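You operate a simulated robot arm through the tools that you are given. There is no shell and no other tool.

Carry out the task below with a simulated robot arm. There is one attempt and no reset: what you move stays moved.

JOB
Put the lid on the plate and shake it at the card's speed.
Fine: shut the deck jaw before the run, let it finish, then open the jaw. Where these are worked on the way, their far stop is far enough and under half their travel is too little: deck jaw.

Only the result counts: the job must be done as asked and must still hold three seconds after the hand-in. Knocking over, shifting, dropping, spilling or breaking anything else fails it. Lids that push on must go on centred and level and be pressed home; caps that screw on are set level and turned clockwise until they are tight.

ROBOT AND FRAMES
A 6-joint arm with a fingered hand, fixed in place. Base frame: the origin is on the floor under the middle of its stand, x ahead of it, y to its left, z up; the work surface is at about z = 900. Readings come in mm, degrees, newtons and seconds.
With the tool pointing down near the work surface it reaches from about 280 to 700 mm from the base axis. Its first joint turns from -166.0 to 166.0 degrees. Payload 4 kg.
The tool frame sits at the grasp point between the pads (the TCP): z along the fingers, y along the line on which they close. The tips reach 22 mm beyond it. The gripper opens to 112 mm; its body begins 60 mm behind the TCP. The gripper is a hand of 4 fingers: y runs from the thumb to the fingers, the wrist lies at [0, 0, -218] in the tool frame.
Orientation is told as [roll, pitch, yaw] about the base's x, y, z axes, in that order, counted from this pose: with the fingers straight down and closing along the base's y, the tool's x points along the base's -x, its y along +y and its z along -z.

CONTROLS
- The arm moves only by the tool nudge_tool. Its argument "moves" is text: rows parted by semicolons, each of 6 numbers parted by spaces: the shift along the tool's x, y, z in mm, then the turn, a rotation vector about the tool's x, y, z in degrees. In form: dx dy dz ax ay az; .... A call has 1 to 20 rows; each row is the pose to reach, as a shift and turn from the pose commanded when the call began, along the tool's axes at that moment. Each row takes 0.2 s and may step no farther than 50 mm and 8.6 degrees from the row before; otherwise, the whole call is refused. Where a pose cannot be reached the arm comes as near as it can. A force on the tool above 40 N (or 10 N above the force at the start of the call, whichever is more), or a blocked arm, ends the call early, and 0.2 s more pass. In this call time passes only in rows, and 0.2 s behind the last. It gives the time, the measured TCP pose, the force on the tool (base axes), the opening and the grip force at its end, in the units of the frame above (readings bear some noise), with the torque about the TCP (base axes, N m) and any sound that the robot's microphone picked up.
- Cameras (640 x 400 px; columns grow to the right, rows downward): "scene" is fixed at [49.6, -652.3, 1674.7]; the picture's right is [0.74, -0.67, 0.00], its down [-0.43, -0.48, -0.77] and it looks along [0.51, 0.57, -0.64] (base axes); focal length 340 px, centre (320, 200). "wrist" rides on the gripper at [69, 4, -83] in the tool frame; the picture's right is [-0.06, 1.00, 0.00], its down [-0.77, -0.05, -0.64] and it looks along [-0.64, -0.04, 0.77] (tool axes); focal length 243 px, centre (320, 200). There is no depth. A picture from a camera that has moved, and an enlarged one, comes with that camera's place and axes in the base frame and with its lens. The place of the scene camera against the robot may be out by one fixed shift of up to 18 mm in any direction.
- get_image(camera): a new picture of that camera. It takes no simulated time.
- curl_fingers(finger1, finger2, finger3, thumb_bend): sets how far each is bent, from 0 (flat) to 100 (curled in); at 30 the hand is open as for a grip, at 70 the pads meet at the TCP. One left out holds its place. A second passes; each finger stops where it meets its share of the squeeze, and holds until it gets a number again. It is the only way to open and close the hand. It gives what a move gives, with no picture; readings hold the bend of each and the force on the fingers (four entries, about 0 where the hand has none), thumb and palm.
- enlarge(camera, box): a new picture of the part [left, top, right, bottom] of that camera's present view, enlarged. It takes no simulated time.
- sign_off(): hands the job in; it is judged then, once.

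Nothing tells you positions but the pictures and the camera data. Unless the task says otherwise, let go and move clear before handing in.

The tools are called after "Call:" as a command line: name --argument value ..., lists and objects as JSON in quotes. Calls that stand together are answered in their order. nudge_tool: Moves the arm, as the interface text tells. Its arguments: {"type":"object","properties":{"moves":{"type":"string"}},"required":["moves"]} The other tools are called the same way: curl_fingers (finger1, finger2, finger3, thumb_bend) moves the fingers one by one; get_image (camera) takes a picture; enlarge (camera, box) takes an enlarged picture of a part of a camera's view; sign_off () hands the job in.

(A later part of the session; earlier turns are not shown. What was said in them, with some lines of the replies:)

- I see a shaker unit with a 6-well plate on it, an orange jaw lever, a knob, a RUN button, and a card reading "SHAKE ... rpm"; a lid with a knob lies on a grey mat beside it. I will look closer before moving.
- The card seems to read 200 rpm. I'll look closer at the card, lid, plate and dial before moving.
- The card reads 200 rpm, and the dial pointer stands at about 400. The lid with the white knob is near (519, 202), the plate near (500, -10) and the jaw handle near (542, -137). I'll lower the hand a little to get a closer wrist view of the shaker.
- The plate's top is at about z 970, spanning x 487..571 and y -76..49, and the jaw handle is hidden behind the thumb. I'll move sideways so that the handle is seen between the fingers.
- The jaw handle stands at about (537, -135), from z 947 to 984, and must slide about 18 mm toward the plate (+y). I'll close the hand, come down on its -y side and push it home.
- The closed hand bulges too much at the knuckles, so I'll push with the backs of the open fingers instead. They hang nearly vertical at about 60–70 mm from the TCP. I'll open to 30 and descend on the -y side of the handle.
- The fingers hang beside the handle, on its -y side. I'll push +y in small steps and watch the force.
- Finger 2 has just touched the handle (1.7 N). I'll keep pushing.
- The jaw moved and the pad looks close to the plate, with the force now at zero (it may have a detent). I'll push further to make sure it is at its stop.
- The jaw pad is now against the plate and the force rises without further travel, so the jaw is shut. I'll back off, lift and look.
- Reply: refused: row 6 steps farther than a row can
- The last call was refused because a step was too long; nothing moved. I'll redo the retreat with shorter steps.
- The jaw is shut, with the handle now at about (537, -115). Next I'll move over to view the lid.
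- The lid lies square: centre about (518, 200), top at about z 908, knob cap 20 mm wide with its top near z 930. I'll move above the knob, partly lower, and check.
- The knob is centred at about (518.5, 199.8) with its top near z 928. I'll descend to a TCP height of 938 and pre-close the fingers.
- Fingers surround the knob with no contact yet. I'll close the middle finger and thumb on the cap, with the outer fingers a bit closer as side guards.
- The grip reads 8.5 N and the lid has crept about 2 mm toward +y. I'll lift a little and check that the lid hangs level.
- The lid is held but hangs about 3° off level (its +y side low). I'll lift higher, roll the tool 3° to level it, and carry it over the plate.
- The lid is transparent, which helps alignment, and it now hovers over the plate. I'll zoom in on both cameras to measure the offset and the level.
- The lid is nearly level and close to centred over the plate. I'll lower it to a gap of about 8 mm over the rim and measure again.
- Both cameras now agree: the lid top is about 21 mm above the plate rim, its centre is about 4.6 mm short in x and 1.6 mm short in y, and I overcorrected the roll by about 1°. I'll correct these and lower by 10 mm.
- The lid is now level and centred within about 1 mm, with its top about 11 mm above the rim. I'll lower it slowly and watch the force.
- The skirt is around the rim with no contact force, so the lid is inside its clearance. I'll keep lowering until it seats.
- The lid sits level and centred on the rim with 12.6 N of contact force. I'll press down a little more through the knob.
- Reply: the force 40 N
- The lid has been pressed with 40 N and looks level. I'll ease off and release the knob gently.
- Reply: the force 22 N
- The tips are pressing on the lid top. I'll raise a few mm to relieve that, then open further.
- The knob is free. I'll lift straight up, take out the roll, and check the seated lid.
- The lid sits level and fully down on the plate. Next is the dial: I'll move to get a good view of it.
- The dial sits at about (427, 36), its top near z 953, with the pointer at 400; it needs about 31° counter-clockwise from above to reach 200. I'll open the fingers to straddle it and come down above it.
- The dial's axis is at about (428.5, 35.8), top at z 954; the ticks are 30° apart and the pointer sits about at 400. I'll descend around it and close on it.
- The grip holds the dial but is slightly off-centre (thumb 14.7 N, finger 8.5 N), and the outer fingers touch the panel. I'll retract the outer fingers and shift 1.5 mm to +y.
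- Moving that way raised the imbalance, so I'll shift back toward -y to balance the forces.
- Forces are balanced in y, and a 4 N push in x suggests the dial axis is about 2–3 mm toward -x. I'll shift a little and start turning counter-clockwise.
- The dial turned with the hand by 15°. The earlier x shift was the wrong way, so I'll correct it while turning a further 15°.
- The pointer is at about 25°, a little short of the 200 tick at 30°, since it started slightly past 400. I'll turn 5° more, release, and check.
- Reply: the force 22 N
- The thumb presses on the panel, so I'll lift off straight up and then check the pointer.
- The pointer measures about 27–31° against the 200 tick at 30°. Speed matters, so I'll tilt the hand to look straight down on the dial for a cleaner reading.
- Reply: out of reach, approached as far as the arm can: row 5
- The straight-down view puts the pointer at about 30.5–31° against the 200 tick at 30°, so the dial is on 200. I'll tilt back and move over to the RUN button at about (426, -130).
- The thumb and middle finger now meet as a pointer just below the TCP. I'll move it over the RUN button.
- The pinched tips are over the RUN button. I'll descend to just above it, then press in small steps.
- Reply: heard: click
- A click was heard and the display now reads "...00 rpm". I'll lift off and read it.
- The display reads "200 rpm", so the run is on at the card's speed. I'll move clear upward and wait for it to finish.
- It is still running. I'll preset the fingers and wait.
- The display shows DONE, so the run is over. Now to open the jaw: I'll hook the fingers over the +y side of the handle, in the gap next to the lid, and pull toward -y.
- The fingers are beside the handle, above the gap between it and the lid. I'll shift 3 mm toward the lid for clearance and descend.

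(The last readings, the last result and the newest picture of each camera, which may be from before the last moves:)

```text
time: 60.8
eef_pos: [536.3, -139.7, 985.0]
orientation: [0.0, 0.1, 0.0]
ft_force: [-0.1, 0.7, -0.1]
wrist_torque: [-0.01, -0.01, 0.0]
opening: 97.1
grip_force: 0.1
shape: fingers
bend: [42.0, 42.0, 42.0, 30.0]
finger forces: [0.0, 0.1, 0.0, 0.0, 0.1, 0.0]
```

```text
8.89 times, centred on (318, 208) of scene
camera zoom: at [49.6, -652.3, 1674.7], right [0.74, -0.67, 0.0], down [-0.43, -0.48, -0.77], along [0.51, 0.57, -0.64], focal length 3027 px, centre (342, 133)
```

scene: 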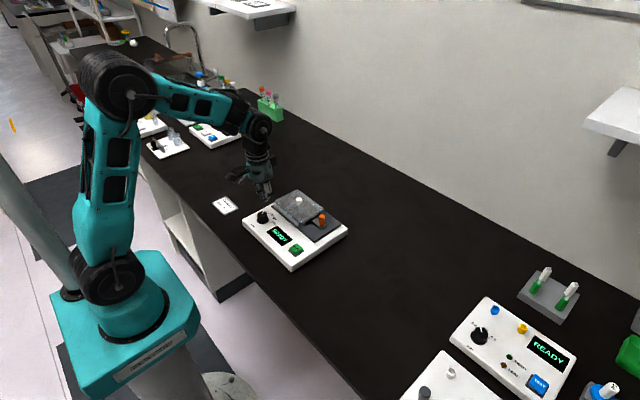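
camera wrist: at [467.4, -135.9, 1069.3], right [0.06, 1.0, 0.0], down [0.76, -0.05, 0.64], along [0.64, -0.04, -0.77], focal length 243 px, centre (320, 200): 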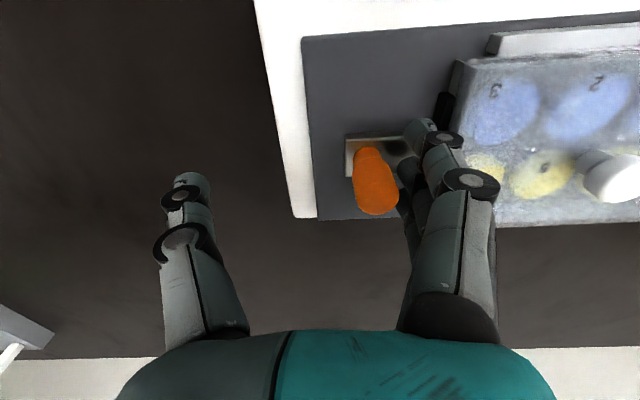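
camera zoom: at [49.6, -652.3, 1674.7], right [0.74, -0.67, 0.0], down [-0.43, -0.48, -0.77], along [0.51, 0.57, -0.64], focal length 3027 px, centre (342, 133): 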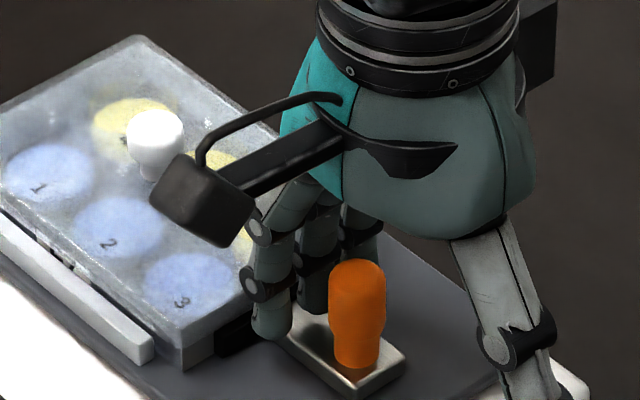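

The fingers are in the gap with no contact. I'll pull toward -y in steps.

Call:
nudge_tool --moves "0 -3 0 0 0 0; 0 -6 0 0 0 0; 0 -9 0 0 0 0; 0 -12 0 0 0 0; 0 -15 0 0 0 0; 0 -18 0 0 0 0"

Call:
enlarge --camera "scene" --box '[290, 185, 345, 230]'

Call:
get_image --camera "wrist"

```text
time: 62.2
eef_pos: [536.1, -157.3, 986.2]
orientation: [0.0, 0.0, 0.0]
ft_force: [0.7, 5.2, -1.9]
wrist_torque: [-0.12, 0.01, -0.01]
opening: 97.0
grip_force: 2.9
shape: fingers
bend: [42.0, 38.0, 42.0, 30.0]
finger forces: [0.1, 5.7, 0.0, 0.1, 0.0, 0.1]
```

```text
8.89 times, centred on (318, 208) of scene
camera zoom: at [49.6, -652.3, 1674.7], right [0.74, -0.67, 0.0], down [-0.43, -0.48, -0.77], along [0.51, 0.57, -0.64], focal length 3027 px, centre (342, 133)
```

zoom: 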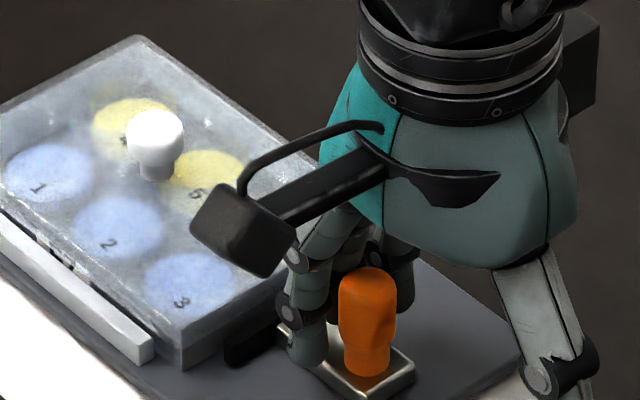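

```text
taken
camera wrist: at [467.5, -153.8, 1069.5], right [0.06, 1.0, 0.0], down [0.77, -0.05, 0.64], along [0.64, -0.04, -0.77], focal length 243 px, centre (320, 200)
```

wrist: 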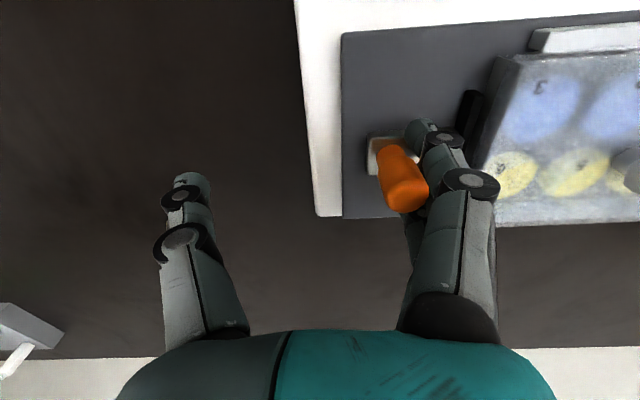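

The jaw is starting to move (5 N). I'll keep pulling.

Call:
nudge_tool --moves "0 -3 0 0 0 0; 0 -6 0 0 0 0; 0 -9 0 0 0 0; 0 -12 0 0 0 0"

Call:
enlarge --camera "scene" --box '[290, 185, 345, 230]'

Call:
get_image --camera "wrist"

```text
time: 63.2
eef_pos: [535.2, -170.7, 985.2]
orientation: [0.0, 0.0, 0.0]
ft_force: [-0.1, 4.6, 0.3]
wrist_torque: [-0.03, -0.02, -0.03]
opening: 96.5
grip_force: 1.6
shape: fingers
bend: [42.0, 39.0, 42.0, 30.0]
finger forces: [0.0, 3.9, 0.0, 0.0, 0.0, 0.0]
```

```text
8.89 times, centred on (318, 208) of scene
camera zoom: at [49.6, -652.3, 1674.7], right [0.74, -0.67, 0.0], down [-0.43, -0.48, -0.77], along [0.51, 0.57, -0.64], focal length 3027 px, centre (342, 133)
```

zoom: 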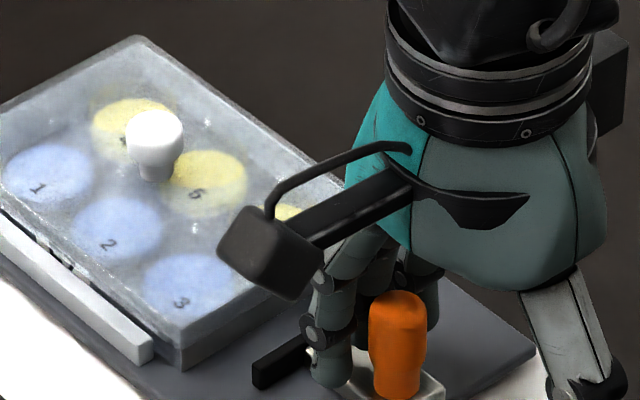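

```text
taken
camera wrist: at [467.2, -166.1, 1069.5], right [0.06, 1.0, 0.0], down [0.77, -0.05, 0.64], along [0.64, -0.04, -0.77], focal length 243 px, centre (320, 200)
```

wrist: 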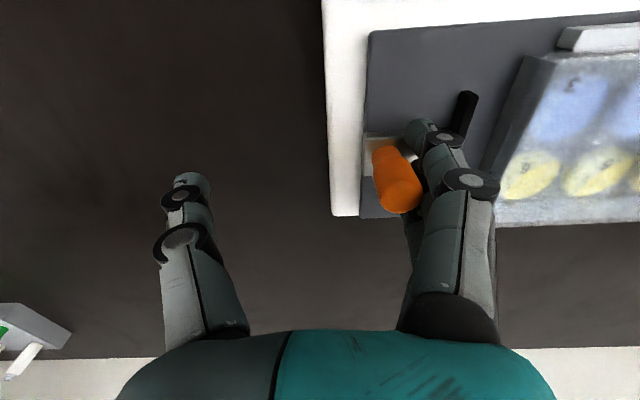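

The handle is back at about y -135, its original open place. I'll pull a little more to confirm the stop.

Call:
nudge_tool --moves "0 -2 0 0 0 0; 0 -4 0 0 0 0; 0 -6 0 0 0 0"

Call:
enlarge --camera "scene" --box '[290, 185, 345, 230]'

```text
time: 64.0
eef_pos: [536.0, -175.9, 984.9]
orientation: [0.0, 0.0, 0.1]
ft_force: [0.5, 8.5, -1.9]
wrist_torque: [-0.17, 0.03, -0.03]
opening: 96.6
grip_force: 3.8
shape: fingers
bend: [42.0, 37.0, 42.0, 30.0]
finger forces: [0.0, 8.4, 0.0, 0.0, 0.0, 0.1]
```

```text
8.89 times, centred on (318, 208) of scene
camera zoom: at [49.6, -652.3, 1674.7], right [0.74, -0.67, 0.0], down [-0.43, -0.48, -0.77], along [0.51, 0.57, -0.64], focal length 3027 px, centre (342, 133)
```

zoom: 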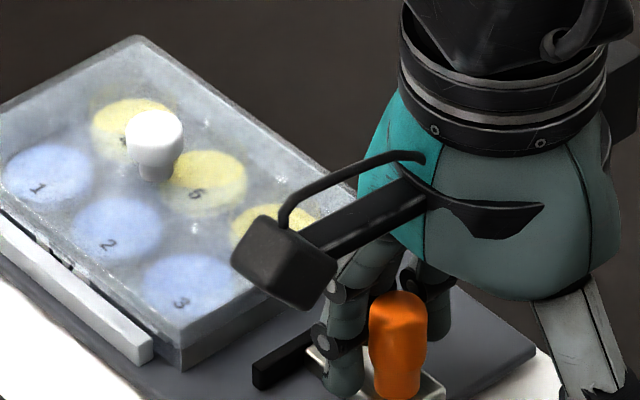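

The jaw is fully open at its stop. I'll ease off, lift straight up and move clear.

Call:
nudge_tool --moves "0 6 0 0 0 0; 0 13 0 0 0 0; 0 13 -20 0 0 0; 0 13 -50 0 0 0; 0 13 -90 0 0 0; 0 13 -130 0 0 0; 40 0 -140 0 0 0; 80 -20 -150 0 0 0; 110 -40 -150 0 0 0"

Call:
get_image --camera "wrist"

Call:
enlarge --camera "scene" --box '[240, 170, 360, 270]'

Call:
get_image --camera "scene"

```text
time: 66.0
eef_pos: [426.3, -217.2, 1134.0]
orientation: [0.0, 0.0, 0.1]
ft_force: [-0.4, 0.1, -0.1]
wrist_torque: [0.02, 0.03, 0.01]
opening: 96.7
grip_force: 0.0
shape: fingers
bend: [42.0, 42.0, 42.0, 30.0]
finger forces: [0.1, 0.0, 0.0, 0.0, 0.1, 0.1]
```

```text
taken
camera wrist: at [357.8, -212.9, 1218.2], right [0.06, 1.0, 0.0], down [0.77, -0.05, 0.64], along [0.64, -0.04, -0.77], focal length 243 px, centre (320, 200)
```

wrist: 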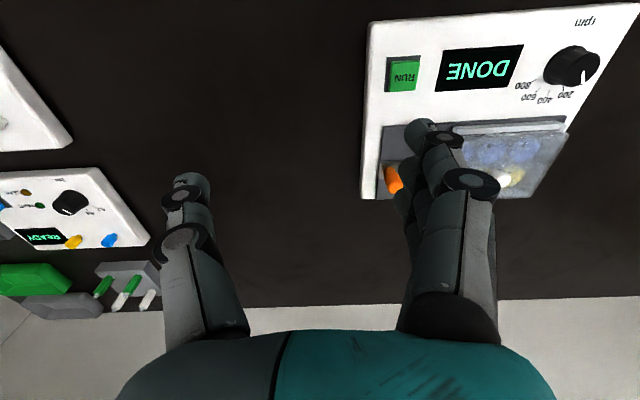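

```text
4.00 times, centred on (300, 220) of scene
camera zoom: at [49.6, -652.3, 1674.7], right [0.74, -0.67, 0.0], down [-0.43, -0.48, -0.77], along [0.51, 0.57, -0.64], focal length 1362 px, centre (400, 120)
```

zoom: 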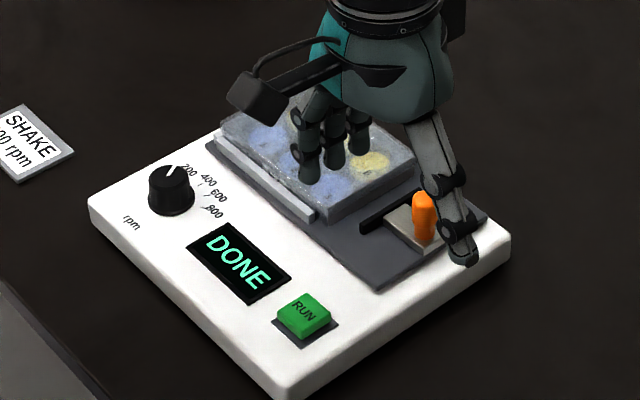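

```text
taken
```

scene: 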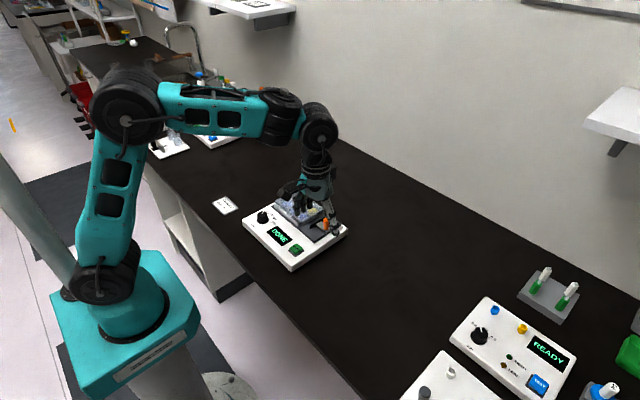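

Jaw open, display DONE. I'll rise and pull back so that the lid can be seen clearly once more before handing in.

Call:
nudge_tool --moves "20 -30 -30 0 0 0; 30 -60 -60 0 0 0; 30 -90 -80 0 0 0"

Call:
enlarge --camera "scene" --box '[262, 180, 352, 240]'

Call:
enlarge --camera "scene" --box '[290, 208, 314, 228]'

Call:
enlarge --camera "scene" --box '[270, 195, 294, 215]'

Call:
enlarge --camera "scene" --box '[304, 202, 328, 222]'

```text
time: 66.8
eef_pos: [395.3, -307.5, 1215.6]
orientation: [0.0, 0.0, -0.1]
ft_force: [-0.1, -0.5, -0.1]
wrist_torque: [-0.01, -0.02, -0.02]
opening: 96.8
grip_force: 0.1
shape: fingers
bend: [42.0, 42.0, 42.0, 30.0]
finger forces: [0.0, 0.0, 0.1, 0.1, 0.1, 0.0]
```

```text
6.67 times, centred on (307, 210) of scene
camera zoom: at [49.6, -652.3, 1674.7], right [0.74, -0.67, 0.0], down [-0.43, -0.48, -0.77], along [0.51, 0.57, -0.64], focal length 2270 px, centre (407, 133)
```

zoom: 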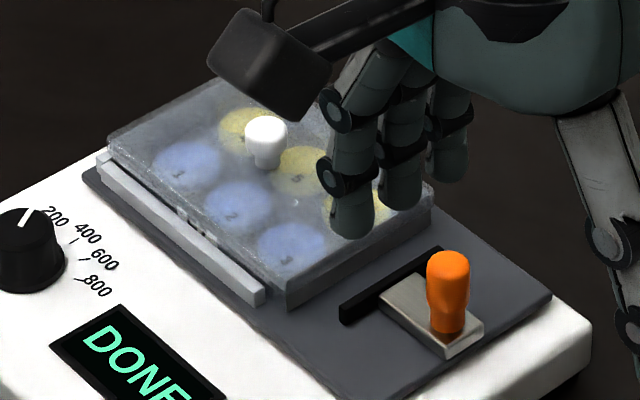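

```text
16.00 times, centred on (302, 218) of scene
camera zoom: at [49.6, -652.3, 1674.7], right [0.74, -0.67, 0.0], down [-0.43, -0.48, -0.77], along [0.51, 0.57, -0.64], focal length 5449 px, centre (608, -88)
```

zoom: 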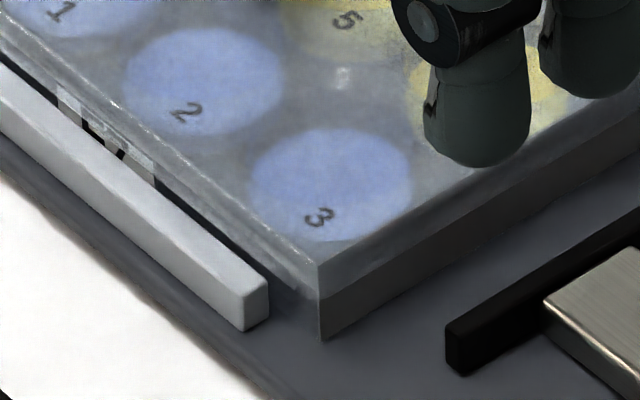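

```text
16.00 times, centred on (282, 205) of scene
camera zoom: at [49.6, -652.3, 1674.7], right [0.74, -0.67, 0.0], down [-0.43, -0.48, -0.77], along [0.51, 0.57, -0.64], focal length 5449 px, centre (928, 120)
```

zoom: 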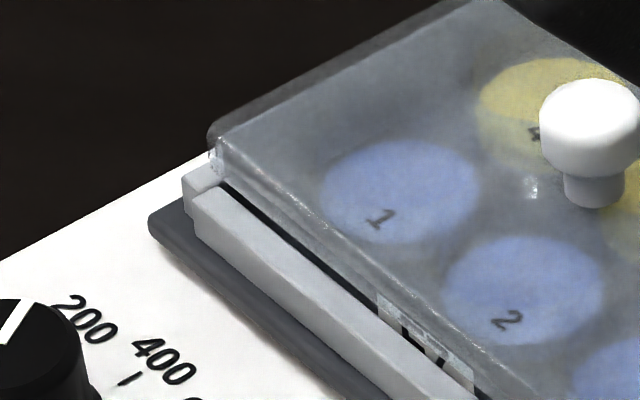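

```text
16.00 times, centred on (316, 212) of scene
camera zoom: at [49.6, -652.3, 1674.7], right [0.74, -0.67, 0.0], down [-0.43, -0.48, -0.77], along [0.51, 0.57, -0.64], focal length 5449 px, centre (384, 8)
```

zoom: 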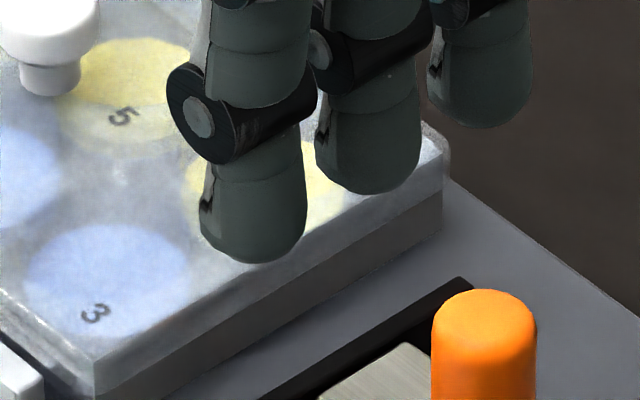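

The lid sits level and centred on the plate. The run at 200 rpm has finished (display DONE), the deck jaw is fully open and the hand is clear. I'm handing in.

Call:
sign_off

```text
The job is handed in.
```

The job is handed in: the lid is on the plate, the 200 rpm run finished, and the jaw is open again. I haven't seen the judge's result.

- **Lid:** it was pressed down with about 40 N. It looked level and centred on the plate both after seating and after the run.
- **Speed:** the card read 200 rpm. I turned the dial down from about 400, and the display showed "200 rpm" during the run.
- **Jaw:** it was shut against the plate before the run. Once the display showed DONE, I pulled it back to its open stop.

While letting go of the lid knob and later the dial, fingertips pressed briefly on the lid and the panel, with up to about 20 N on the hand. I saw nothing move as a result. The hand was empty and clear of the shaker at hand-in.
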